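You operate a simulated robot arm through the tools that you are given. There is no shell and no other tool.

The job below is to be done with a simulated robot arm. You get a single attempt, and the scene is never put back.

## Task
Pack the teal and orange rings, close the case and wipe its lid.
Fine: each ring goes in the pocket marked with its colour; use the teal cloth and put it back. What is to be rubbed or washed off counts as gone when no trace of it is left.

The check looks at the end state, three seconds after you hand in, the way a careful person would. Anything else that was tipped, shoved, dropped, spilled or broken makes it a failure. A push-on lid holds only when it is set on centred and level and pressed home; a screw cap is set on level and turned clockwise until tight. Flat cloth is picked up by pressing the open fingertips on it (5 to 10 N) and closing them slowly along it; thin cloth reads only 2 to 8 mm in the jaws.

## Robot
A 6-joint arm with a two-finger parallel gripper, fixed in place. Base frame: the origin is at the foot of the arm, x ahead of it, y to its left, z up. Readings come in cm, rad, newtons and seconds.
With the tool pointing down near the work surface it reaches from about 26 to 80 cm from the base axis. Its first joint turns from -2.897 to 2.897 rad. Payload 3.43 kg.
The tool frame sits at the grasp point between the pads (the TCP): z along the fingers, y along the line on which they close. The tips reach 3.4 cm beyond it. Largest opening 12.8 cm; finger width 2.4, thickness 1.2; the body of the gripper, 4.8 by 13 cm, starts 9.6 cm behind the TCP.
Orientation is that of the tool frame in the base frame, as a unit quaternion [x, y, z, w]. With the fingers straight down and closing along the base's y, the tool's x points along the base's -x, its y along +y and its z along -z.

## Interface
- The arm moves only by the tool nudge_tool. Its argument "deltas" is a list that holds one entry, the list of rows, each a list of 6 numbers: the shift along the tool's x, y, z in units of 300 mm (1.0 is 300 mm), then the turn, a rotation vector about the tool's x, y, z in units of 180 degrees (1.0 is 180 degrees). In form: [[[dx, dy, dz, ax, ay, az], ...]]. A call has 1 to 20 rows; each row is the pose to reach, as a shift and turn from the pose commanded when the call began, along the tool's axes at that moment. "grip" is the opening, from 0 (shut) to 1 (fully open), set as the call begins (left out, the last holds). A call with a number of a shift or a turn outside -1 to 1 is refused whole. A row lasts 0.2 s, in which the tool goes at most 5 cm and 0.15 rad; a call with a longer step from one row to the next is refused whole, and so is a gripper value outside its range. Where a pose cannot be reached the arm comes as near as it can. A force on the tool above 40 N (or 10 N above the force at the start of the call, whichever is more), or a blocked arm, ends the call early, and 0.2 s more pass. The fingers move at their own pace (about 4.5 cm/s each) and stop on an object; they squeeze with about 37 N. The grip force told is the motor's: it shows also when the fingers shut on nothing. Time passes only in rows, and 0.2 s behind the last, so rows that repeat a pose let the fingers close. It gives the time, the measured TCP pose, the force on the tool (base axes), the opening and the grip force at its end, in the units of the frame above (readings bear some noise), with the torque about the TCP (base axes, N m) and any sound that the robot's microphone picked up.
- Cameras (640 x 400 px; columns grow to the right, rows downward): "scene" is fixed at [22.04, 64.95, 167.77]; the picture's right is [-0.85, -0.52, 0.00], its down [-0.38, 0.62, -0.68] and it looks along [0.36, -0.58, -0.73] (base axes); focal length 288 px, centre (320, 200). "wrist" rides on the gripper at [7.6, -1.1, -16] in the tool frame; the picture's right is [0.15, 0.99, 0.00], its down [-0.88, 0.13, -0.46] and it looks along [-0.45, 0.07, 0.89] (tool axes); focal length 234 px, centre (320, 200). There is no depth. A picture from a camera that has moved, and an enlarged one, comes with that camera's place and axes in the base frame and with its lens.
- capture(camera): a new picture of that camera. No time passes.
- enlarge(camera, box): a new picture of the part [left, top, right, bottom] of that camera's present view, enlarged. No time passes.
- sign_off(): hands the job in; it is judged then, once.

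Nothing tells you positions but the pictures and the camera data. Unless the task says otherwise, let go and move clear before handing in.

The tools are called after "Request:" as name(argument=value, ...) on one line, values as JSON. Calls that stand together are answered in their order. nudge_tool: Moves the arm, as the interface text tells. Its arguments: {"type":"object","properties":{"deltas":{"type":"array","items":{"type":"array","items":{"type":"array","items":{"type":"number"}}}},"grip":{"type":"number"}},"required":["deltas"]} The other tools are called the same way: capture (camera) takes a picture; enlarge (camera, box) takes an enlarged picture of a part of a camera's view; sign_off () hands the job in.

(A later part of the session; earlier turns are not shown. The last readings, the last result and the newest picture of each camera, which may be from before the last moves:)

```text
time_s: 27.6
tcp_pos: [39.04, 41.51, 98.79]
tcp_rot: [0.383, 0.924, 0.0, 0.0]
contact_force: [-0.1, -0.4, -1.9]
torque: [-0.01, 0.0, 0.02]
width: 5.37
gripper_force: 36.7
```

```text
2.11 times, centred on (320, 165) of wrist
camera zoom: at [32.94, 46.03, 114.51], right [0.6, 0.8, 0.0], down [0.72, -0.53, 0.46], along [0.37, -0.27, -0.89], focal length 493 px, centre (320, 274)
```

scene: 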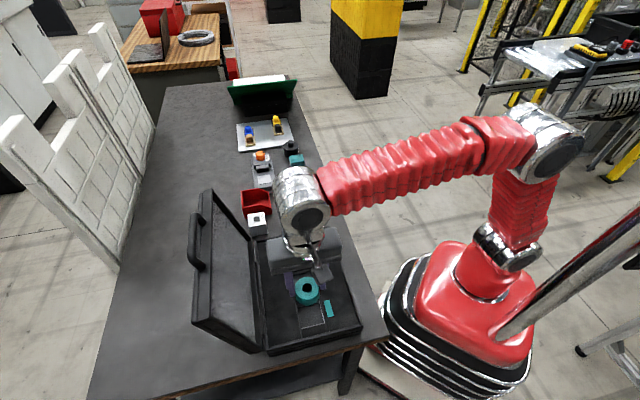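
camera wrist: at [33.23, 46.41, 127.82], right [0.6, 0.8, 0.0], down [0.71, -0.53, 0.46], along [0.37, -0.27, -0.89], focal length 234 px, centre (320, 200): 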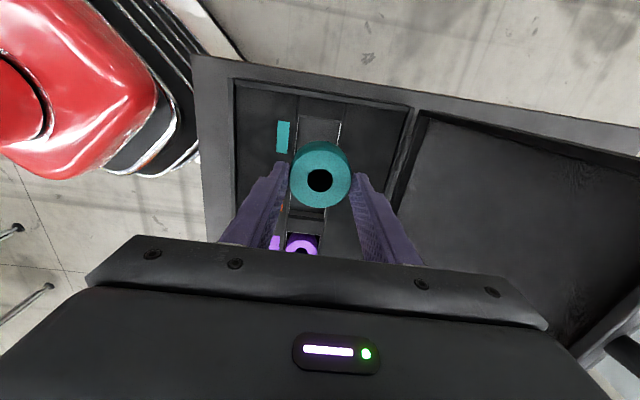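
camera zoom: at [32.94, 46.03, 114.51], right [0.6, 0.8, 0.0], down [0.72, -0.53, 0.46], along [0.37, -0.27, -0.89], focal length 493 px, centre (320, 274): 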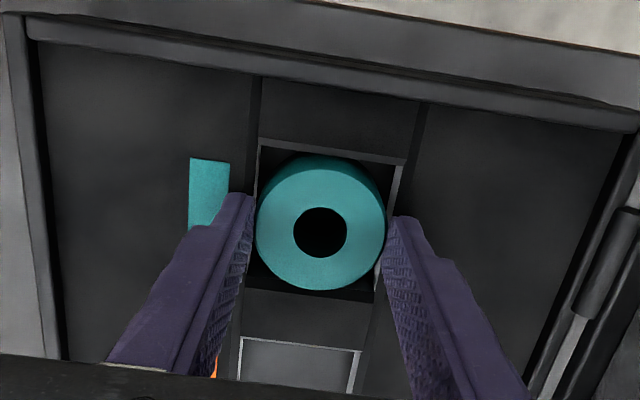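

The ring is entering the pocket freely. I'll keep lowering until light contact.

Request:
nudge_tool(deltas=[[[0, 0, 0.007, 0, 0, 0], [0, 0, 0.014, 0, 0, 0], [0, 0, 0.014, 0, 0, 0]]])

Request:
nudge_tool(deltas=[[[0, 0, 0.007, 0, 0, 0], [0, 0, 0.014, 0, 0, 0], [0, 0, 0.014, 0, 0, 0]]])

Request:
enlarge(camera="scene", box=[280, 280, 350, 350])

```text
time_s: 28.4
tcp_pos: [39.06, 41.43, 98.45]
tcp_rot: [0.382, 0.924, 0.0, 0.0]
contact_force: [-2.9, -5.6, 20.9]
torque: [-0.31, 0.34, 0.0]
width: 5.4
gripper_force: 37.1
```

```text
time_s: 28.8
tcp_pos: [38.99, 41.52, 98.5]
tcp_rot: [0.383, 0.924, 0.002, 0.0]
contact_force: [-0.2, -0.5, -0.7]
torque: [-0.02, 0.0, -0.01]
width: 5.38
gripper_force: 36.9
stopped in row 2: the force on the tool passed its limit at 44 N (the readings are from after the stop); the commanded pose is now the measured one
```

```text
5.71 times, centred on (315, 315) of scene
camera zoom: at [22.04, 64.95, 167.77], right [-0.85, -0.52, 0.0], down [-0.38, 0.62, -0.68], along [0.36, -0.58, -0.73], focal length 1647 px, centre (349, -457)
```

zoom: 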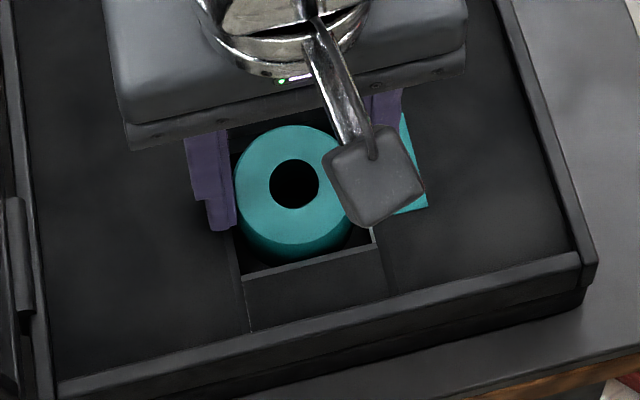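

Contact was felt at z≈98.5, so the ring is seated or the tips are touching the foam. I'll release by opening slightly, then lift straight up.

Request:
nudge_tool(deltas=[[[0, 0, 0, 0, 0, 0], [0, 0, 0, 0, 0, 0], [0, 0, 0, 0, 0, 0]]], grip=0.53)

Request:
nudge_tool(deltas=[[[0, 0, -0.03, 0, 0, 0], [0, 0, -0.1, 0, 0, 0], [0, 0, -0.25, 0, 0, 0], [0, 0, -0.4, 0, 0, 0], [0, 0, -0.4, 0, 0, 0]]])

Request:
capture(camera="wrist")

Request:
enlarge(camera="wrist", box=[220, 60, 420, 260])

Request:
enlarge(camera="scene", box=[260, 220, 370, 350])

```text
time_s: 29.6
tcp_pos: [39.08, 41.5, 98.54]
tcp_rot: [0.383, 0.924, 0.002, 0.001]
contact_force: [-0.6, -1.1, 0.8]
torque: [-0.06, 0.07, 0.02]
width: 6.8
gripper_force: 0.0
```

```text
time_s: 30.8
tcp_pos: [39.1, 41.43, 110.59]
tcp_rot: [0.383, 0.924, 0.001, 0.001]
contact_force: [-0.5, -0.7, -0.1]
torque: [0.0, -0.01, 0.0]
width: 6.77
gripper_force: 0.1
```

```text
taken
camera wrist: at [32.93, 45.97, 126.31], right [0.6, 0.8, 0.0], down [0.71, -0.53, 0.46], along [0.37, -0.27, -0.89], focal length 234 px, centre (320, 200)
```

wrist: 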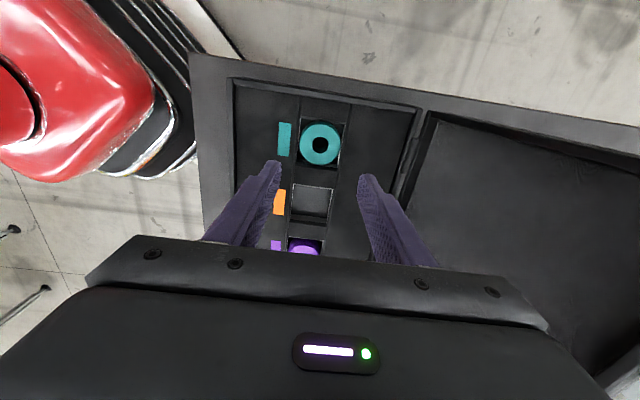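

```text
2.00 times, centred on (320, 160) of wrist
camera zoom: at [32.93, 45.97, 126.31], right [0.6, 0.8, 0.0], down [0.71, -0.53, 0.46], along [0.37, -0.27, -0.89], focal length 468 px, centre (320, 280)
```

zoom: 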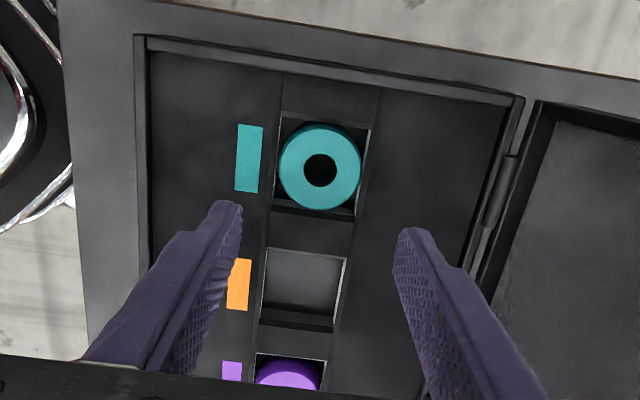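

```text
3.08 times, centred on (315, 285) of scene
camera zoom: at [22.04, 64.95, 167.77], right [-0.85, -0.52, 0.0], down [-0.38, 0.62, -0.68], along [0.36, -0.58, -0.73], focal length 887 px, centre (335, -62)
```

zoom: 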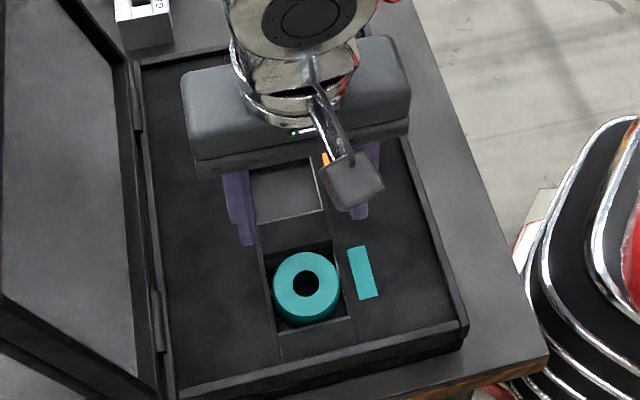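

The teal ring is seated in the teal pocket. Now back to the orange ring at about (74.1, −4.2).

Request:
nudge_tool(deltas=[[[-0.136, -0.018, 0, 0, 0, 0], [-0.271, -0.036, 0, 0, 0, 0], [-0.407, -0.054, 0, 0, 0, 0], [-0.543, -0.071, 0, 0, 0, 0], [-0.679, -0.089, 0, 0, 0, 0], [-0.814, -0.107, 0, 0, 0, 0], [-0.95, -0.125, 0, 0, 0, 0]]], grip=0.62)

Request:
nudge_tool(deltas=[[[-0.136, -0.018, 0, 0, 0, 0], [-0.271, -0.036, 0, 0, 0, 0], [-0.407, -0.054, 0, 0, 0, 0], [-0.543, -0.071, 0.05, 0, 0, 0], [-0.679, -0.089, 0.15, 0, 0, 0], [-0.814, -0.107, 0.25, 0, 0, 0], [-0.95, -0.125, 0.3, 0, 0, 0], [-0.95, -0.125, 0.3, 0, 0, 0]]])

Request:
capture(camera="wrist")

Request:
enlarge(camera="scene", box=[260, 120, 340, 200])

```text
time_s: 32.4
tcp_pos: [56.65, 18.71, 110.46]
tcp_rot: [0.382, 0.924, 0.002, 0.001]
contact_force: [-0.5, 0.3, -1.1]
torque: [0.06, 0.04, -0.04]
width: 7.94
gripper_force: 0.1
```

```text
refused: row 5 steps farther than a row can; nothing moved
```

```text
taken
camera wrist: at [50.45, 23.13, 126.32], right [0.59, 0.8, 0.0], down [0.71, -0.53, 0.46], along [0.37, -0.27, -0.89], focal length 234 px, centre (320, 200)
```

wrist: 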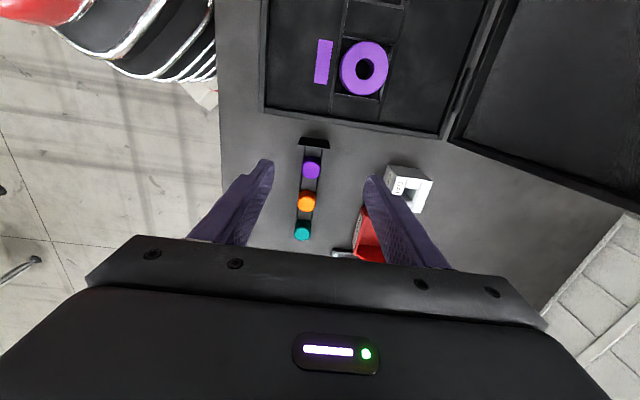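

```text
5.00 times, centred on (300, 160) of scene
camera zoom: at [22.04, 64.95, 167.77], right [-0.85, -0.52, 0.0], down [-0.38, 0.62, -0.68], along [0.36, -0.58, -0.73], focal length 1441 px, centre (420, 400)
```

zoom: 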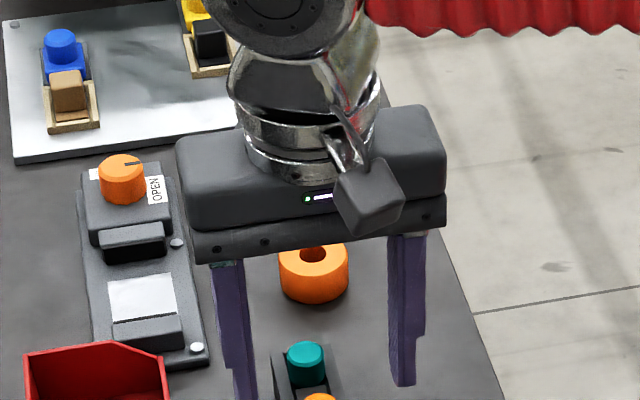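

One row was too long, so I'll redo the second leg with gentler steps.

Request:
nudge_tool(deltas=[[[-0.13, -0.018, 0, 0, 0, 0], [-0.26, -0.036, 0, 0, 0, 0], [-0.39, -0.054, 0, 0, 0, 0], [-0.52, -0.071, 0.02, 0, 0, 0], [-0.65, -0.089, 0.08, 0, 0, 0], [-0.76, -0.102, 0.16, 0, 0, 0], [-0.86, -0.115, 0.24, 0, 0, 0], [-0.952, -0.127, 0.3, 0, 0, 0], [-0.952, -0.127, 0.3, 0, 0, 0]]])

Request:
capture(camera="wrist")

Request:
enlarge(camera="scene", box=[260, 120, 340, 200])

```text
time_s: 34.4
tcp_pos: [74.23, -4.18, 101.37]
tcp_rot: [0.382, 0.924, 0.002, 0.001]
contact_force: [0.0, -0.6, 0.4]
torque: [-0.02, -0.03, 0.04]
width: 7.94
gripper_force: 0.0
```

```text
taken
camera wrist: at [68.02, 0.33, 117.19], right [0.6, 0.8, 0.0], down [0.71, -0.53, 0.46], along [0.37, -0.27, -0.89], focal length 234 px, centre (320, 200)
```

wrist: 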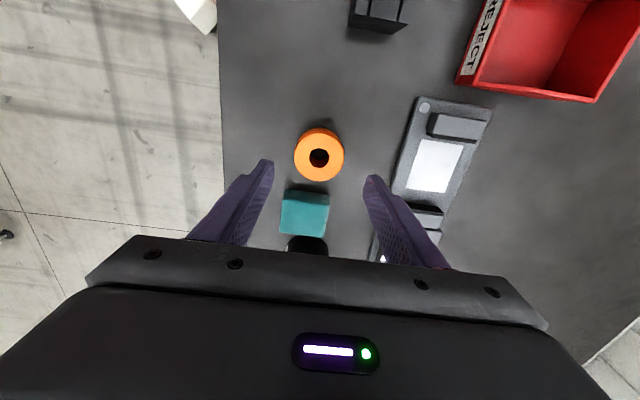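

```text
5.00 times, centred on (300, 160) of scene
camera zoom: at [22.04, 64.95, 167.77], right [-0.85, -0.52, 0.0], down [-0.38, 0.62, -0.68], along [0.36, -0.58, -0.73], focal length 1441 px, centre (420, 400)
```

zoom: 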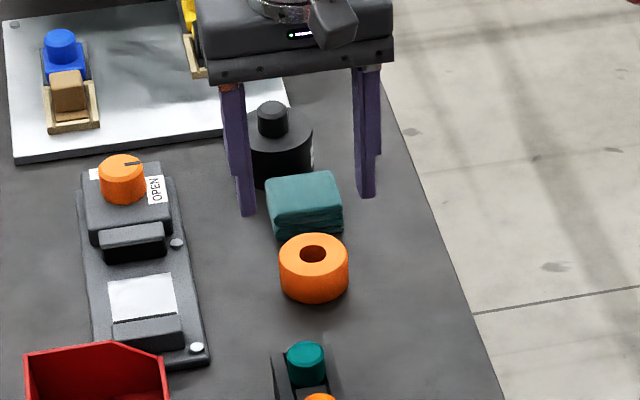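

The orange ring is centred to within about 0.2 cm. I'll descend to the same grip height as the teal ring (z≈95.2), close, and lift.

Request:
nudge_tool(deltas=[[[0.007, 0, 0.07, 0, 0, 0], [0.007, 0, 0.14, 0, 0, 0], [0.007, 0, 0.19, 0, 0, 0], [0.007, 0, 0.207, 0, 0, 0], [0.007, 0, 0.207, 0, 0, 0]]])

Request:
enlarge(camera="wrist", box=[220, 60, 420, 260])

Request:
enlarge(camera="scene", box=[270, 140, 320, 190])

```text
time_s: 35.6
tcp_pos: [74.0, -4.01, 95.08]
tcp_rot: [0.383, 0.924, 0.001, 0.0]
contact_force: [1.1, -0.3, 0.3]
torque: [-0.01, 0.0, -0.01]
width: 7.93
gripper_force: 0.1
```

```text
2.00 times, centred on (320, 160) of wrist
camera zoom: at [67.81, 0.52, 110.94], right [0.6, 0.8, 0.0], down [0.71, -0.53, 0.46], along [0.37, -0.27, -0.89], focal length 468 px, centre (320, 280)
```

zoom: 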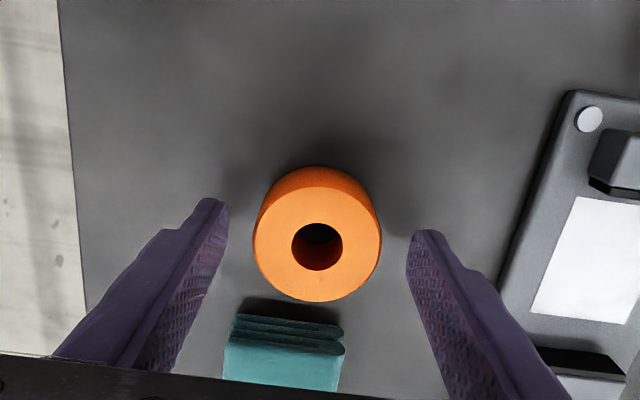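

```text
8.00 times, centred on (295, 165) of scene
camera zoom: at [22.04, 64.95, 167.77], right [-0.85, -0.52, 0.0], down [-0.38, 0.62, -0.68], along [0.36, -0.58, -0.73], focal length 2306 px, centre (520, 480)
```

zoom: 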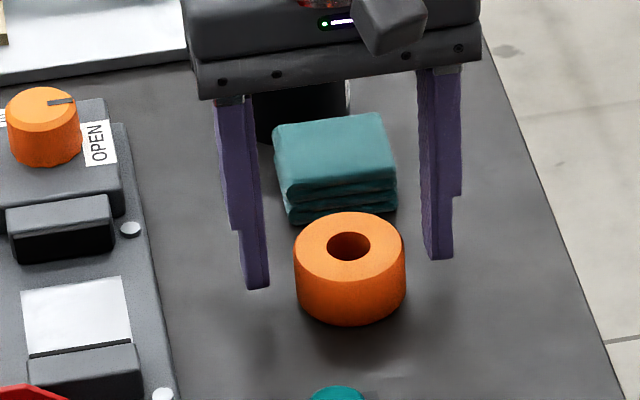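

Well centred. I'll raise 0.3 cm to match the teal grip, then close and lift.

Request:
nudge_tool(deltas=[[[0, 0, -0.01, 0, 0, 0], [0, 0, -0.01, 0, 0, 0], [0, 0, -0.01, 0, 0, 0], [0, 0, -0.01, 0, 0, 0], [0, 0, -0.01, 0, 0, 0], [0, 0, -0.01, 0, 0, 0]]], grip=0)

Request:
nudge_tool(deltas=[[[0, 0, -0.03, 0, 0, 0], [0, 0, -0.1, 0, 0, 0], [0, 0, -0.2, 0, 0, 0], [0, 0, -0.35, 0, 0, 0], [0, 0, -0.5, 0, 0, 0], [0, 0, -0.5, 0, 0, 0]]])

Request:
enlarge(camera="wrist", box=[220, 60, 420, 260])

Request:
enlarge(camera="scene", box=[265, 110, 335, 180])

```text
time_s: 37.0
tcp_pos: [74.09, -3.92, 95.45]
tcp_rot: [0.383, 0.924, 0.002, 0.001]
contact_force: [0.8, -0.3, 0.1]
torque: [-0.03, -0.02, -0.01]
width: 5.41
gripper_force: 37.4
```

```text
time_s: 38.4
tcp_pos: [73.97, -3.85, 110.48]
tcp_rot: [0.382, 0.924, 0.002, 0.0]
contact_force: [0.1, -0.4, -1.3]
torque: [0.02, -0.03, 0.03]
width: 5.38
gripper_force: 37.2
```

```text
2.00 times, centred on (320, 160) of wrist
camera zoom: at [67.79, 0.52, 126.26], right [0.6, 0.8, 0.0], down [0.71, -0.53, 0.46], along [0.37, -0.27, -0.89], focal length 468 px, centre (320, 280)
```

zoom: 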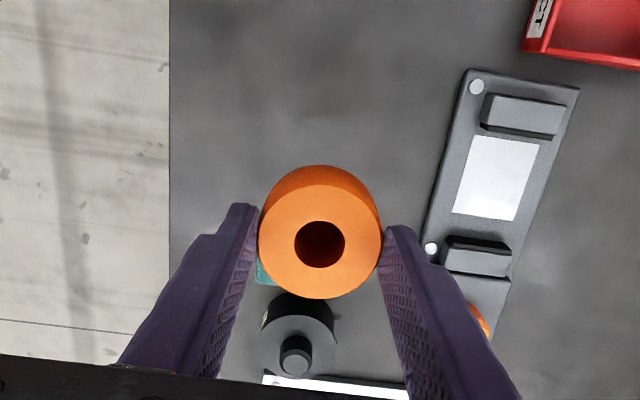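

```text
5.71 times, centred on (300, 145) of scene
camera zoom: at [22.04, 64.95, 167.77], right [-0.85, -0.52, 0.0], down [-0.38, 0.62, -0.68], along [0.36, -0.58, -0.73], focal length 1647 px, centre (434, 514)
```

zoom: 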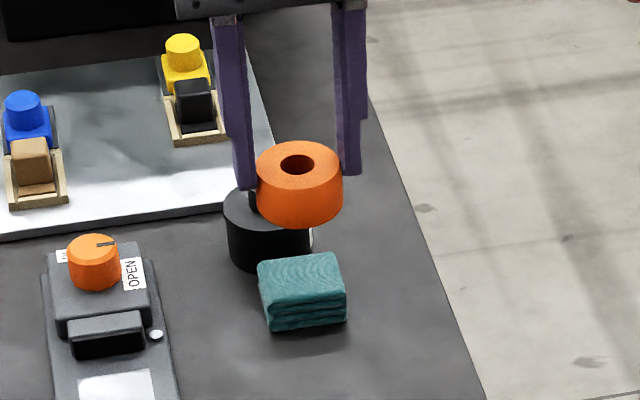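

The orange ring is held. Carrying it to above the orange pocket at about (45.7, 34.9).

Request:
nudge_tool(deltas=[[[0.132, 0.021, 0, 0, 0, 0], [0.264, 0.041, 0, 0, 0, 0], [0.396, 0.062, 0, 0, 0, 0], [0.528, 0.083, 0, 0, 0, 0], [0.66, 0.103, 0, 0, 0, 0], [0.79, 0.124, 0, 0, 0, 0]]])

Request:
nudge_tool(deltas=[[[0.132, 0.021, 0, 0, 0, 0], [0.264, 0.041, 0, 0, 0, 0], [0.396, 0.062, 0, 0, 0, 0], [0.528, 0.083, 0, 0, 0, 0], [0.66, 0.103, 0, 0, 0, 0], [0.79, 0.123, 0, 0, 0, 0], [0.79, 0.123, 0.14, 0, 0, 0], [0.79, 0.123, 0.28, 0, 0, 0], [0.79, 0.123, 0.28, 0, 0, 0]]])

Request:
enlarge(camera="wrist", box=[220, 70, 420, 260])

Request:
enlarge(camera="scene", box=[260, 230, 360, 350])

```text
time_s: 39.8
tcp_pos: [59.8, 15.32, 110.59]
tcp_rot: [0.382, 0.924, 0.001, 0.001]
contact_force: [-0.7, -0.5, -1.4]
torque: [0.0, 0.04, 0.02]
width: 5.41
gripper_force: 37.3
```

```text
time_s: 41.8
tcp_pos: [45.67, 34.57, 101.93]
tcp_rot: [0.383, 0.924, 0.002, 0.001]
contact_force: [0.0, 0.4, -1.8]
torque: [0.01, 0.0, -0.01]
width: 5.37
gripper_force: 37.5
```

```text
2.11 times, centred on (320, 165) of wrist
camera zoom: at [39.52, 39.16, 117.8], right [0.6, 0.8, 0.0], down [0.71, -0.53, 0.46], along [0.37, -0.27, -0.89], focal length 493 px, centre (320, 274)
```

zoom: 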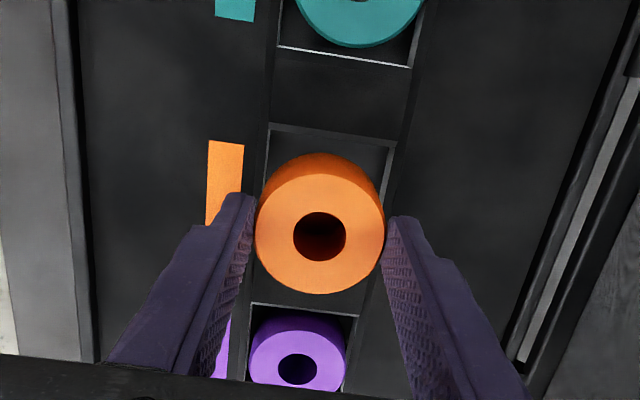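

```text
3.33 times, centred on (310, 290) of scene
camera zoom: at [22.04, 64.95, 167.77], right [-0.85, -0.52, 0.0], down [-0.38, 0.62, -0.68], along [0.36, -0.58, -0.73], focal length 961 px, centre (353, -100)
```

zoom: 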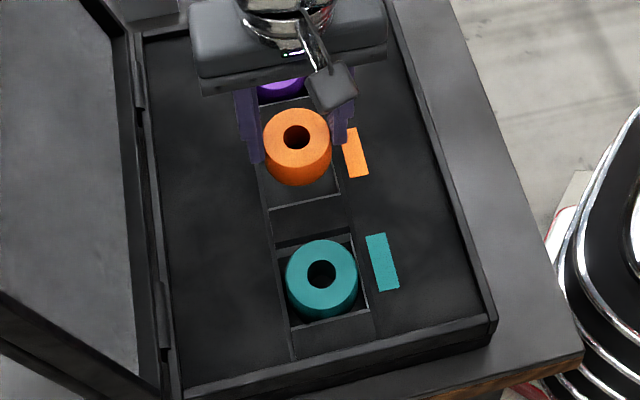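

Alignment is nearly right; both views suggest +0.15 cm along the row. I'll correct and lower to z≈99.5.

Request:
nudge_tool(deltas=[[[0.0057, 0, 0.02, 0, 0, 0], [0.0057, 0, 0.045, 0, 0, 0], [0.0057, 0, 0.07, 0, 0, 0], [0.0057, 0, 0.082, 0, 0, 0], [0.0057, 0, 0.082, 0, 0, 0]]])

Request:
enlarge(camera="wrist", box=[220, 70, 420, 260])

Request:
enlarge(camera="scene", box=[270, 250, 340, 320])

```text
time_s: 43.0
tcp_pos: [45.51, 34.79, 99.56]
tcp_rot: [0.383, 0.924, 0.001, 0.0]
contact_force: [-0.7, -0.9, -1.1]
torque: [-0.03, -0.01, 0.01]
width: 5.37
gripper_force: 37.1
```

```text
2.11 times, centred on (320, 165) of wrist
camera zoom: at [39.41, 39.33, 115.41], right [0.6, 0.8, 0.0], down [0.71, -0.53, 0.46], along [0.37, -0.27, -0.89], focal length 493 px, centre (320, 274)
```

zoom: 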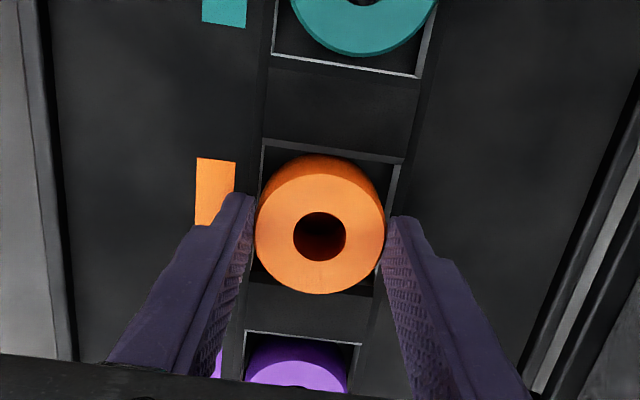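

```text
5.71 times, centred on (305, 285) of scene
camera zoom: at [22.04, 64.95, 167.77], right [-0.85, -0.52, 0.0], down [-0.38, 0.62, -0.68], along [0.36, -0.58, -0.73], focal length 1647 px, centre (406, -286)
```

zoom: 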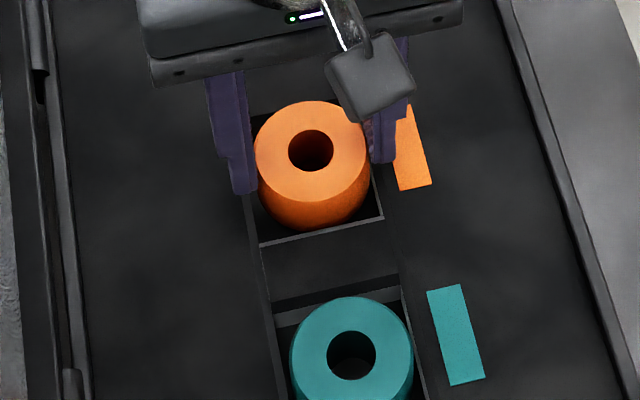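

This matches the good teal alignment closely. Lowering into the pocket in small steps.

Request:
nudge_tool(deltas=[[[0.002, 0, 0.008, 0, 0, 0], [0.003, 0, 0.016, 0, 0, 0], [0.003, 0, 0.024, 0, 0, 0], [0.003, 0, 0.024, 0, 0, 0]]])

Request:
enlarge(camera="scene", box=[270, 250, 340, 320])

Request:
enlarge(camera="wrist", box=[220, 70, 420, 260])

```text
time_s: 44.0
tcp_pos: [45.58, 34.84, 98.96]
tcp_rot: [0.383, 0.924, 0.001, 0.002]
contact_force: [9.5, -9.1, 3.3]
torque: [-0.29, -0.3, -0.04]
width: 5.39
gripper_force: 36.5
```

```text
5.71 times, centred on (305, 285) of scene
camera zoom: at [22.04, 64.95, 167.77], right [-0.85, -0.52, 0.0], down [-0.38, 0.62, -0.68], along [0.36, -0.58, -0.73], focal length 1647 px, centre (406, -286)
```

zoom: 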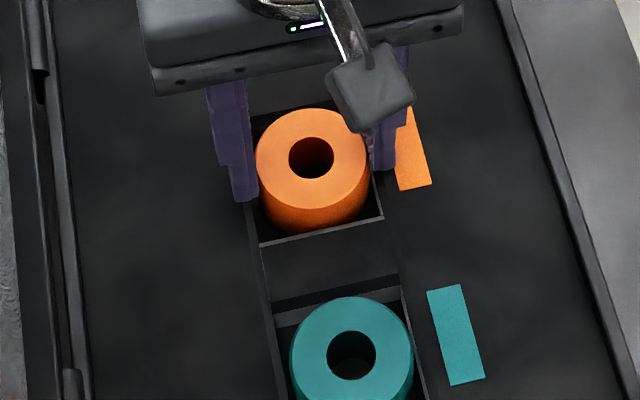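

```text
2.11 times, centred on (320, 165) of wrist
camera zoom: at [39.39, 39.35, 114.74], right [0.6, 0.8, 0.0], down [0.71, -0.53, 0.46], along [0.37, -0.27, -0.89], focal length 493 px, centre (320, 274)
```

zoom: 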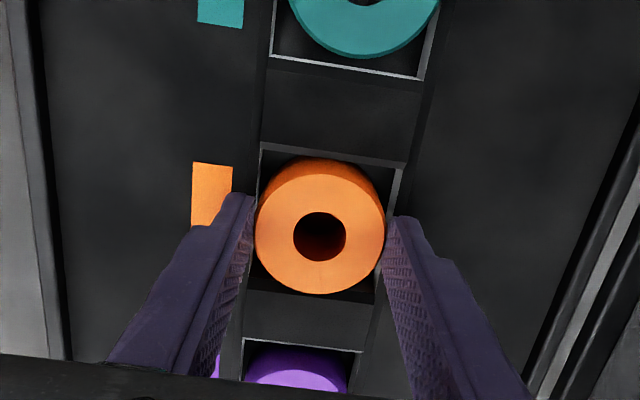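

A 13 N sideways force shows the ring touching the far wall of the pocket, so I'll back off 0.2 cm along the row and read again.

Request:
nudge_tool(deltas=[[[-0.004, 0, 0, 0, 0, 0], [-0.007, 0, 0, 0, 0, 0], [-0.007, 0, 0, 0, 0, 0]]])

Request:
nudge_tool(deltas=[[[0, 0, 0.004, 0, 0, 0], [0, 0, 0.008, 0, 0, 0], [0, 0, 0.008, 0, 0, 0]]])

```text
time_s: 44.8
tcp_pos: [45.61, 34.71, 98.92]
tcp_rot: [0.383, 0.924, 0.0, 0.0]
contact_force: [-0.3, 0.5, -1.4]
torque: [0.0, 0.01, 0.02]
width: 5.37
gripper_force: 37.0
```

```text
time_s: 45.6
tcp_pos: [45.73, 34.73, 98.7]
tcp_rot: [0.383, 0.924, 0.002, 0.001]
contact_force: [0.4, 0.1, -1.9]
torque: [0.0, 0.03, 0.02]
width: 5.36
gripper_force: 37.0
```

Side force is gone. Lowering a bit more.

Request:
nudge_tool(deltas=[[[0, 0, 0.004, 0, 0, 0], [0, 0, 0.007, 0, 0, 0], [0, 0, 0.007, 0, 0, 0]]])

Request:
enlarge(camera="scene", box=[270, 250, 340, 320])

```text
time_s: 46.4
tcp_pos: [45.69, 34.84, 98.47]
tcp_rot: [0.383, 0.924, 0.002, 0.001]
contact_force: [-0.3, 0.2, -1.8]
torque: [0.02, 0.0, -0.03]
width: 5.38
gripper_force: 36.9
```

```text
5.71 times, centred on (305, 285) of scene
camera zoom: at [22.04, 64.95, 167.77], right [-0.85, -0.52, 0.0], down [-0.38, 0.62, -0.68], along [0.36, -0.58, -0.73], focal length 1647 px, centre (406, -286)
```

zoom: 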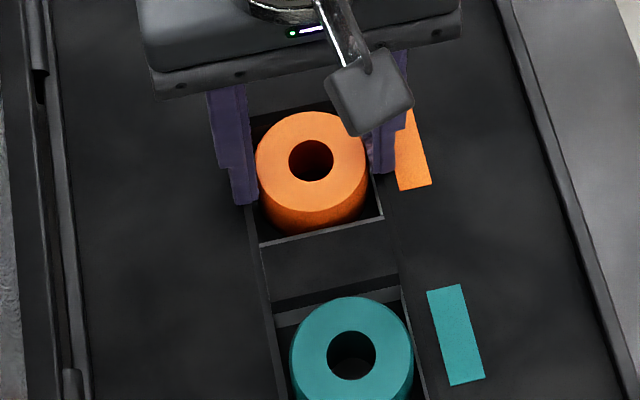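

Request:
nudge_tool(deltas=[[[0, 0, 0.004, 0, 0, 0], [0, 0, 0.007, 0, 0, 0], [0, 0, 0.007, 0, 0, 0]]])

```text
time_s: 47.2
tcp_pos: [45.66, 34.8, 98.35]
tcp_rot: [0.383, 0.924, 0.002, 0.002]
contact_force: [-0.5, -2.0, 23.0]
torque: [-0.41, 0.42, 0.04]
width: 5.4
gripper_force: 37.0
```

Vertical contact again, as with teal. Easing up slightly, releasing, and lifting.

Request:
nudge_tool(deltas=[[[0, 0, -0.004, 0, 0, 0], [0, 0, -0.004, 0, 0, 0], [0, 0, -0.004, 0, 0, 0], [0, 0, -0.004, 0, 0, 0]]], grip=0.53)

Request:
nudge_tool(deltas=[[[0, 0, -0.03, 0, 0, 0], [0, 0, -0.1, 0, 0, 0], [0, 0, -0.25, 0, 0, 0], [0, 0, -0.4, 0, 0, 0], [0, 0, -0.5, 0, 0, 0], [0, 0, -0.5, 0, 0, 0]]])

Request:
capture(camera="wrist")

Request:
enlarge(camera="scene", box=[260, 220, 370, 350])

```text
time_s: 48.2
tcp_pos: [45.63, 34.89, 98.37]
tcp_rot: [0.382, 0.924, 0.001, 0.001]
contact_force: [8.7, 10.0, 14.0]
torque: [-0.04, 0.11, -0.05]
width: 6.03
gripper_force: 0.1
```

```text
time_s: 49.6
tcp_pos: [45.66, 34.69, 113.5]
tcp_rot: [0.382, 0.924, 0.003, 0.0]
contact_force: [-0.2, -0.2, 0.1]
torque: [0.0, 0.0, 0.02]
width: 6.76
gripper_force: 0.1
```

```text
taken
camera wrist: at [39.45, 39.3, 129.23], right [0.6, 0.8, 0.0], down [0.71, -0.53, 0.46], along [0.37, -0.27, -0.89], focal length 234 px, centre (320, 200)
```

wrist: 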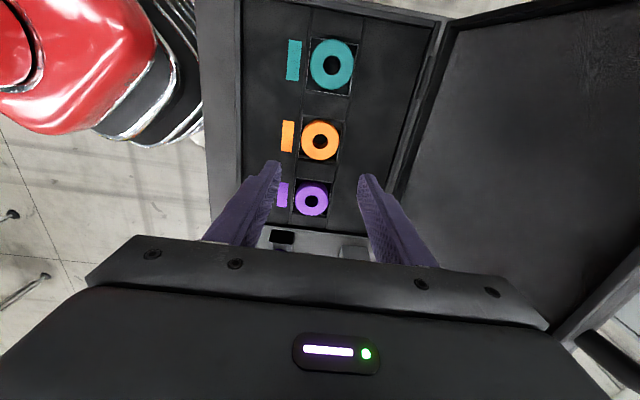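

```text
3.08 times, centred on (315, 285) of scene
camera zoom: at [22.04, 64.95, 167.77], right [-0.85, -0.52, 0.0], down [-0.38, 0.62, -0.68], along [0.36, -0.58, -0.73], focal length 887 px, centre (335, -62)
```

zoom: 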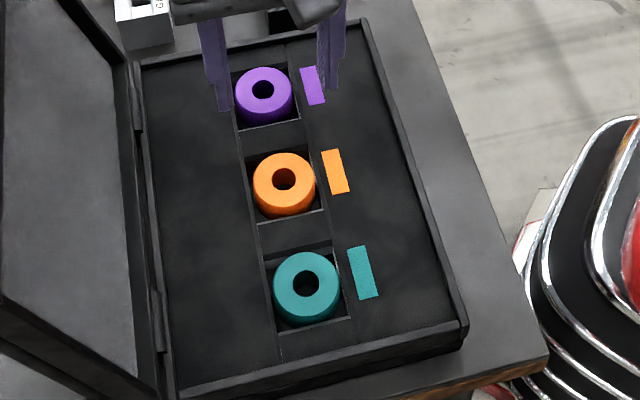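

All three rings are in their colour-marked pockets. Next is the lid: I plan to hold its handle bar with vertical fingers and swing it shut in an arc, so I'll rise and hover over the handle to locate it.

Request:
nudge_tool(deltas=[[[0, 0, -0.16, 0, 0, 0], [0, 0, -0.32, 0, 0, 0], [0, 0, -0.48, 0, 0, 0], [0, 0, -0.64, 0, 0, 0], [0, 0.12, -0.72, 0, 0, 0], [0, 0.24, -0.72, 0, 0, 0], [0, 0.36, -0.72, 0, 0, 0], [0, 0.36, -0.72, 0, 0, 0]]])

Request:
capture(camera="wrist")

Request:
capture(camera="scene")

```text
time_s: 51.4
tcp_pos: [48.28, 38.32, 128.71]
tcp_rot: [0.382, 0.924, 0.003, 0.001]
contact_force: [-0.4, -0.2, -0.2]
torque: [0.01, -0.04, 0.0]
width: 6.8
gripper_force: 0.1
out of reach, approached as far as the arm can: row 4, 5, 6, 7, 8
```

```text
taken
camera wrist: at [42.05, 42.75, 144.51], right [0.6, 0.8, 0.01], down [0.71, -0.53, 0.46], along [0.37, -0.27, -0.89], focal length 234 px, centre (320, 200)
```

wrist: 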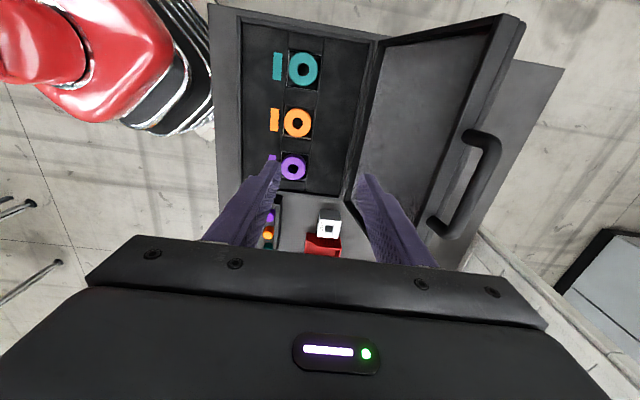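

```text
taken
```

scene: 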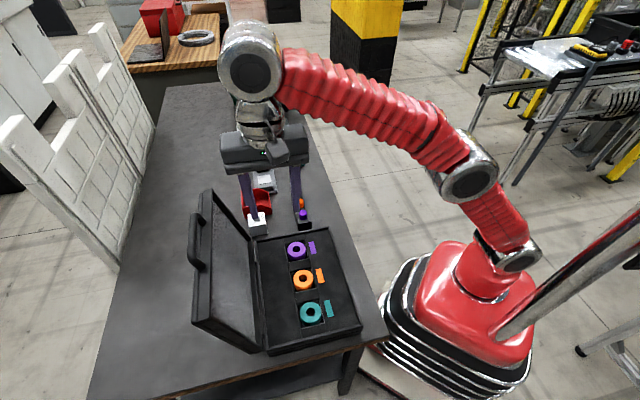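

Straight-down reach doesn't extend to the handle (bar mid about (60.4, 50, 122)), so I'll tilt the gripper outward about 45° to grip it. First I'll zoom in on the handle for its gap and thickness.

Request:
enlarge(camera="wrist", box=[380, 80, 560, 260])

Request:
enlarge(camera="scene", box=[180, 180, 270, 280])

```text
2.22 times, centred on (470, 170) of wrist
camera zoom: at [42.05, 42.75, 144.51], right [0.6, 0.8, 0.01], down [0.71, -0.53, 0.46], along [0.37, -0.27, -0.89], focal length 520 px, centre (-13, 267)
```

zoom: 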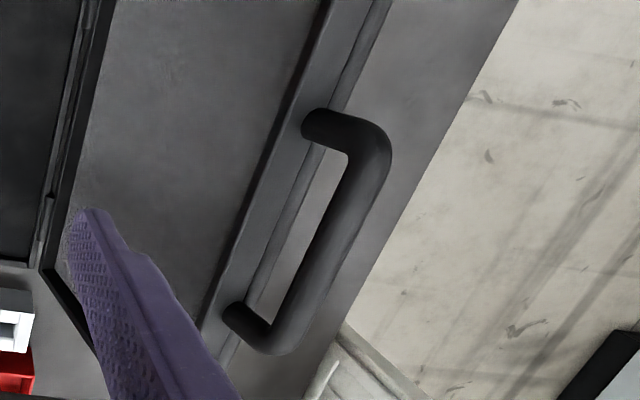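

```text
4.00 times, centred on (225, 230) of scene
camera zoom: at [22.04, 64.95, 167.77], right [-0.85, -0.52, 0.0], down [-0.38, 0.62, -0.68], along [0.36, -0.58, -0.73], focal length 1153 px, centre (700, 80)
```

zoom: 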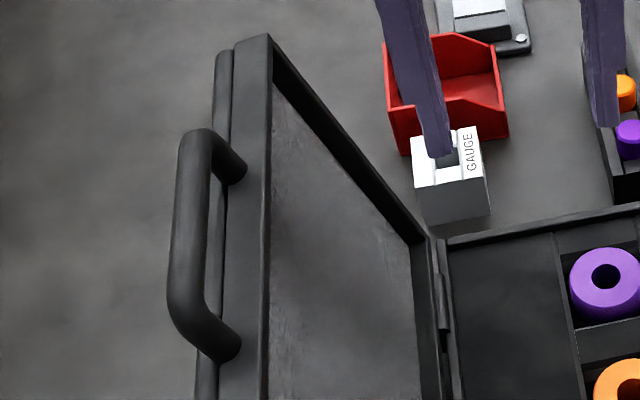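

The bar is about 1.9 cm thick with a gap of about 2.5–3 cm to the lid edge. I'll first drop back inside the reach, which also resolves the commanded pose, then tilt.

Request:
nudge_tool(deltas=[[[0, 0, 0.1, 0, 0, 0], [0, 0, 0.2, 0, 0, 0], [0, 0, 0.3, 0, 0, 0], [0, 0, 0.3, 0, 0, 0]]], grip=0.3)

```text
time_s: 52.4
tcp_pos: [48.31, 38.14, 119.59]
tcp_rot: [0.382, 0.924, 0.002, 0.001]
contact_force: [-0.5, 0.2, 0.3]
torque: [0.01, 0.0, 0.03]
width: 3.83
gripper_force: 0.1
```

Request:
nudge_tool(deltas=[[[0, 0, 0, -0.042, 0, 0], [0, 0, 0, -0.083, 0, 0], [0, 0, 0, -0.125, 0, 0], [0, 0, 0, -0.167, 0, 0], [0, 0, 0, -0.208, 0, 0], [0, 0, 0, -0.25, 0, 0], [0, 0, 0, -0.25, 0, 0]]])

Request:
capture(camera="wrist")

Request:
capture(camera="scene")

```text
time_s: 54.0
tcp_pos: [48.5, 38.17, 119.71]
tcp_rot: [0.354, 0.852, 0.356, 0.148]
contact_force: [-0.4, 0.3, -0.4]
torque: [0.05, 0.01, -0.01]
width: 3.83
gripper_force: 0.1
```

```text
taken
camera wrist: at [34.54, 34.97, 129.97], right [0.39, 0.6, 0.7], down [0.46, -0.79, 0.41], along [0.8, 0.16, -0.58], focal length 234 px, centre (320, 200)
```

wrist: 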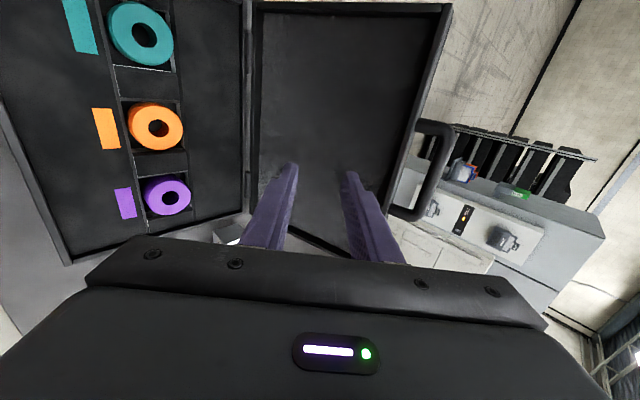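

```text
taken
```

scene: 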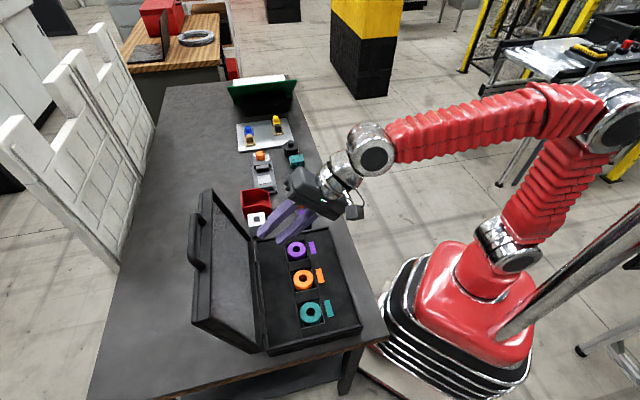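

Request:
enlarge(camera="wrist", box=[360, 90, 500, 240])

```text
2.67 times, centred on (430, 165) of wrist
camera zoom: at [34.54, 34.97, 129.97], right [0.39, 0.6, 0.7], down [0.46, -0.79, 0.41], along [0.8, 0.16, -0.58], focal length 624 px, centre (27, 293)
```

zoom: 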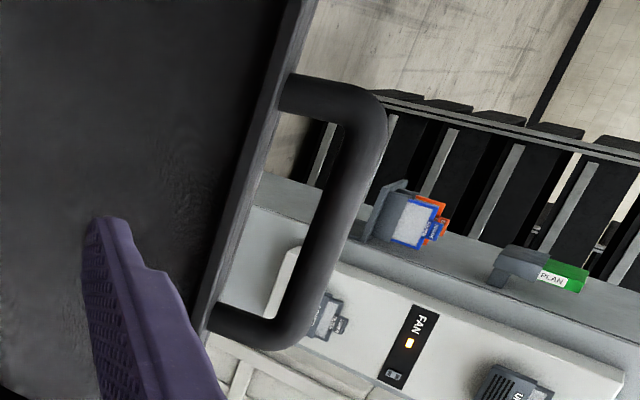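

The handle bar mid refines to (60.4, 49.8, 122.1). Moving to a pre-grasp about 6 cm short of it along the finger axis.

Request:
nudge_tool(deltas=[[[-0.001, 0.13, 0, 0, 0, 0], [-0.003, 0.26, 0.02, 0, 0, 0], [-0.005, 0.37, 0.04, 0, 0, 0], [-0.005, 0.446, 0.059, 0, 0, 0], [-0.005, 0.446, 0.059, 0, 0, 0]]])

Request:
capture(camera="wrist")

Request:
enlarge(camera="scene", box=[170, 170, 300, 290])

```text
time_s: 55.2
tcp_pos: [56.16, 45.65, 127.9]
tcp_rot: [0.353, 0.853, 0.355, 0.146]
contact_force: [0.6, 0.0, -0.1]
torque: [-0.02, 0.02, -0.02]
width: 3.86
gripper_force: 0.3
```

```text
taken
camera wrist: at [42.26, 42.49, 138.26], right [0.39, 0.6, 0.7], down [0.46, -0.79, 0.41], along [0.8, 0.16, -0.58], focal length 234 px, centre (320, 200)
```

wrist: 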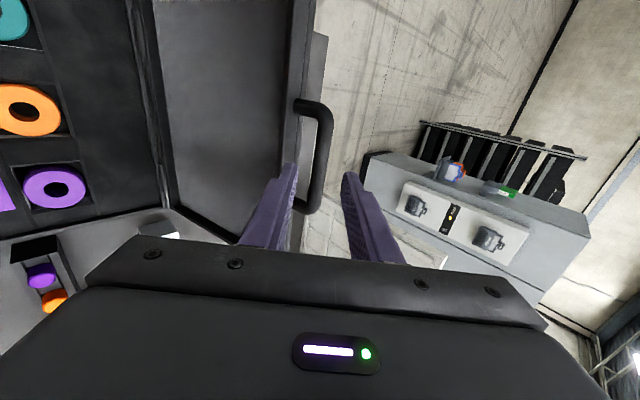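

```text
3.33 times, centred on (235, 230) of scene
camera zoom: at [22.04, 64.95, 167.77], right [-0.85, -0.52, 0.0], down [-0.38, 0.62, -0.68], along [0.36, -0.58, -0.73], focal length 961 px, centre (603, 100)
```

zoom: 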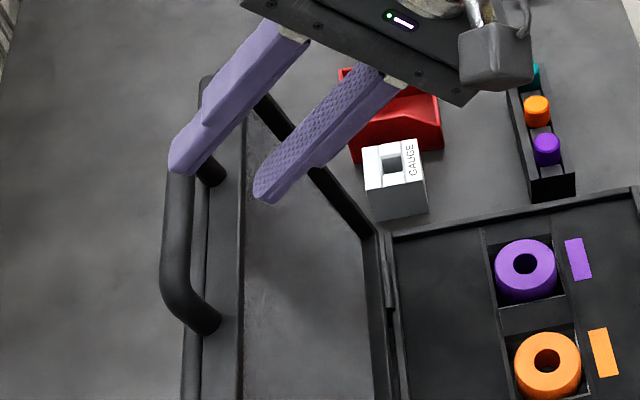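

Request:
enlarge(camera="wrist", box=[250, 80, 400, 240])

```text
2.50 times, centred on (325, 160) of wrist
camera zoom: at [42.26, 42.49, 138.26], right [0.39, 0.6, 0.7], down [0.46, -0.79, 0.41], along [0.8, 0.16, -0.58], focal length 585 px, centre (308, 300)
```

zoom: 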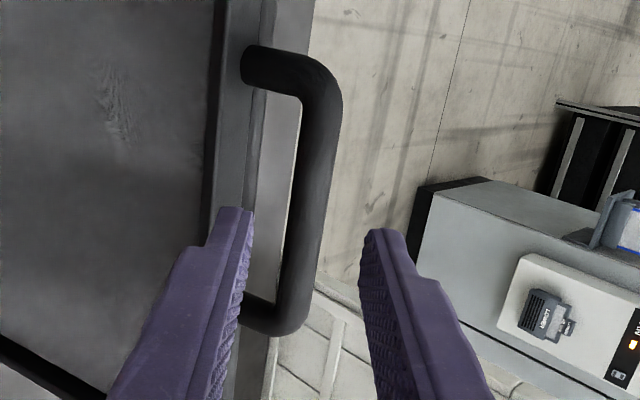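

The bar is centred between the fingers. Advancing 5.9 cm along the finger axis to straddle it, with a small +0.12 cm shift away from the lid edge.

Request:
nudge_tool(deltas=[[[0, 0.004, 0.05, 0, 0, 0], [0, 0.004, 0.1, 0, 0, 0], [0, 0.004, 0.15, 0, 0, 0], [0, 0.004, 0.18, 0, 0, 0], [0, 0.004, 0.197, 0, 0, 0], [0, 0.004, 0.197, 0, 0, 0]]])

Request:
enlarge(camera="wrist", box=[250, 80, 400, 240])

Request:
enlarge(camera="scene", box=[170, 180, 270, 280])

```text
time_s: 56.6
tcp_pos: [59.21, 48.69, 123.74]
tcp_rot: [0.354, 0.853, 0.355, 0.147]
contact_force: [-0.4, -0.5, 0.4]
torque: [-0.02, 0.03, 0.04]
width: 3.81
gripper_force: 0.2
```

```text
2.50 times, centred on (325, 160) of wrist
camera zoom: at [45.3, 45.44, 134.08], right [0.39, 0.6, 0.7], down [0.46, -0.79, 0.41], along [0.8, 0.16, -0.58], focal length 585 px, centre (308, 300)
```

zoom: 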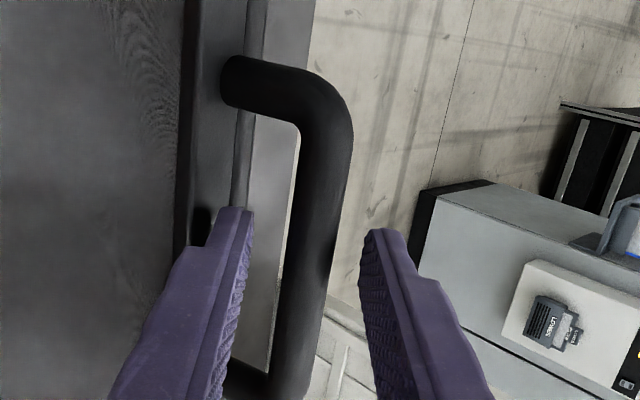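

```text
4.00 times, centred on (220, 230) of scene
camera zoom: at [22.04, 64.95, 167.77], right [-0.85, -0.52, 0.0], down [-0.38, 0.62, -0.68], along [0.36, -0.58, -0.73], focal length 1153 px, centre (720, 80)
```

zoom: 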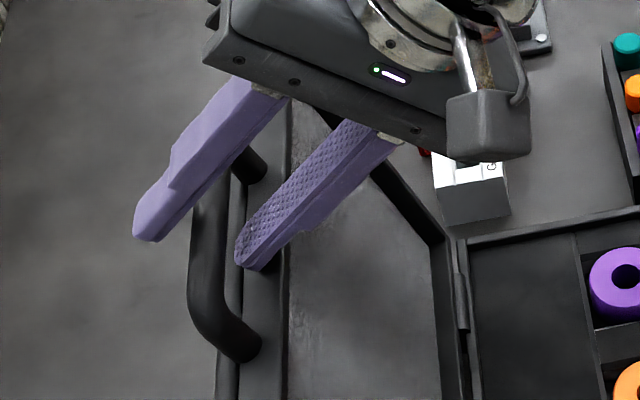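

The bar is between the fingers. Closing on it.

Request:
nudge_tool(deltas=[[[0, 0, 0, 0, 0, 0], [0, 0, 0, 0, 0, 0], [0, 0, 0, 0, 0, 0], [0, 0, 0, 0, 0, 0]]], grip=0)

Request:
enlarge(camera="wrist", box=[250, 80, 400, 240])

Request:
enlarge(camera="scene", box=[170, 180, 270, 280])

```text
time_s: 57.6
tcp_pos: [59.21, 48.6, 123.9]
tcp_rot: [0.353, 0.853, 0.355, 0.147]
contact_force: [-2.8, -2.6, -1.6]
torque: [0.34, 0.54, -0.57]
width: 1.55
gripper_force: 45.6
```

```text
2.50 times, centred on (325, 160) of wrist
camera zoom: at [45.29, 45.43, 134.07], right [0.39, 0.6, 0.7], down [0.46, -0.79, 0.41], along [0.8, 0.16, -0.58], focal length 585 px, centre (308, 300)
```

zoom: 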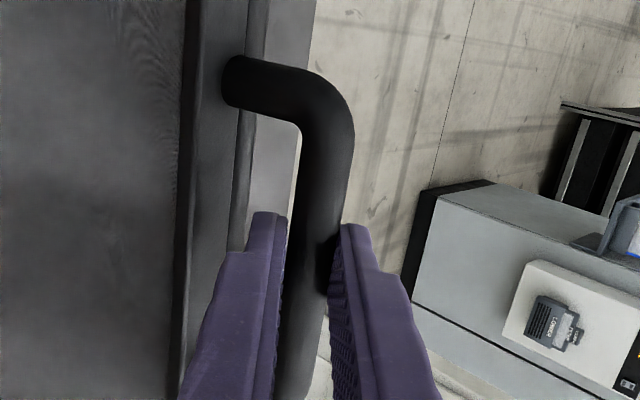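

```text
4.00 times, centred on (220, 230) of scene
camera zoom: at [22.04, 64.95, 167.77], right [-0.85, -0.52, 0.0], down [-0.38, 0.62, -0.68], along [0.36, -0.58, -0.73], focal length 1153 px, centre (720, 80)
```

zoom: 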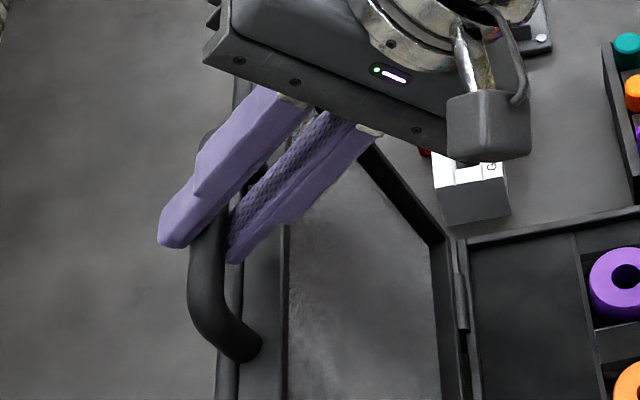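

The bar is gripped (1.55 cm). I take the hinge to be near (54.2, 43.5, 96), giving a swing radius of about 27.6 cm. I'll start the arc with a short test and watch the forces.

Request:
nudge_tool(deltas=[[[0, -0.0167, -0.0332, 0.0057, 0, 0], [0, -0.0334, -0.0663, 0.0113, 0, 0], [0, -0.054, -0.1, 0.0172, 0, 0], [0, -0.0747, -0.1332, 0.0231, 0, 0], [0, -0.0747, -0.1332, 0.0231, 0, 0]]])

Request:
capture(camera="scene")

```text
time_s: 58.8
tcp_pos: [55.97, 45.45, 125.04]
tcp_rot: [0.359, 0.865, 0.323, 0.134]
contact_force: [0.2, -0.3, -8.2]
torque: [0.4, 0.54, -0.36]
width: 1.54
gripper_force: 44.8
```

```text
taken
```

scene: 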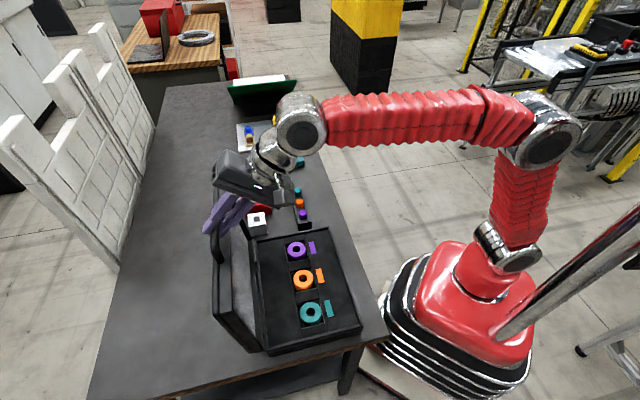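

The lid follows with only −8 N. Continuing the arc past vertical with the radius trimmed slightly.

Request:
nudge_tool(deltas=[[[0, -0.0539, -0.0566, 0.0117, 0, 0], [0, -0.1103, -0.1104, 0.0233, 0, 0], [0, -0.171, -0.1587, 0.0356, 0, 0], [0, -0.2358, -0.2011, 0.0472, 0, 0], [0, -0.2358, -0.2011, 0.0472, 0, 0]]])

Request:
capture(camera="scene")

Request:
capture(camera="wrist")

```text
time_s: 60.0
tcp_pos: [49.46, 38.96, 125.05]
tcp_rot: [0.367, 0.887, 0.26, 0.108]
contact_force: [-1.8, 0.7, 8.9]
torque: [0.41, 0.17, -0.05]
width: 1.56
gripper_force: 45.0
```

```text
taken
```

scene: 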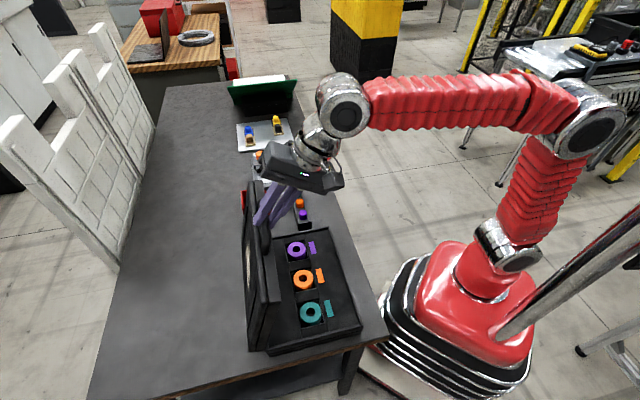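

```text
taken
camera wrist: at [37.37, 37.52, 137.7], right [0.48, 0.69, 0.53], down [0.53, -0.72, 0.45], along [0.7, 0.06, -0.71], focal length 234 px, centre (320, 200)
```

wrist: 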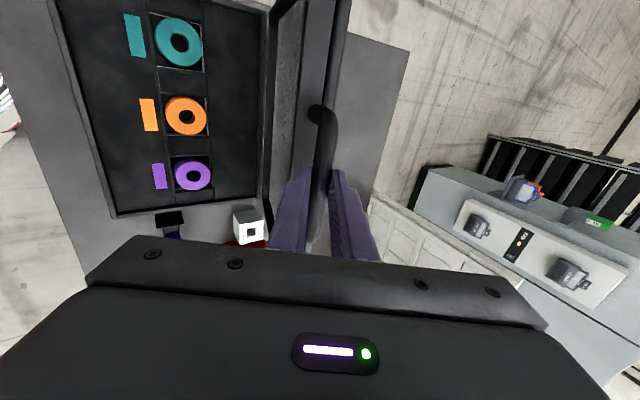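

The lid is past vertical with the grip steady. Continuing the arc down.

Request:
nudge_tool(deltas=[[[0, -0.102, -0.0364, 0.0167, 0, 0], [0, -0.2082, -0.0571, 0.0333, 0, 0], [0, -0.3162, -0.064, 0.05, 0, 0], [0, -0.3162, -0.064, 0.05, 0, 0]]])

Request:
capture(camera="scene")

```text
time_s: 61.0
tcp_pos: [43.03, 32.52, 121.21]
tcp_rot: [0.375, 0.904, 0.188, 0.079]
contact_force: [2.9, -2.1, -1.0]
torque: [-0.59, -0.67, -0.23]
width: 1.55
gripper_force: 45.3
```

```text
taken
```

scene: 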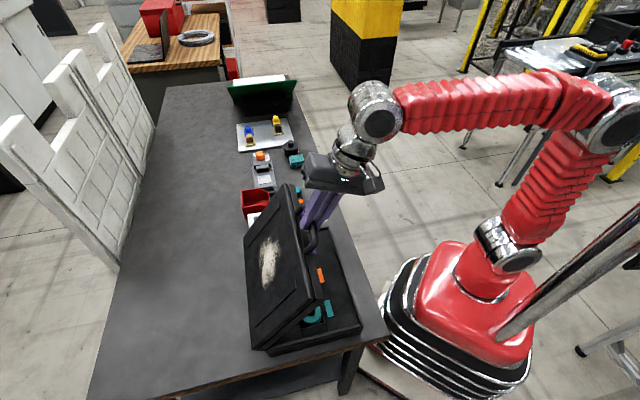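

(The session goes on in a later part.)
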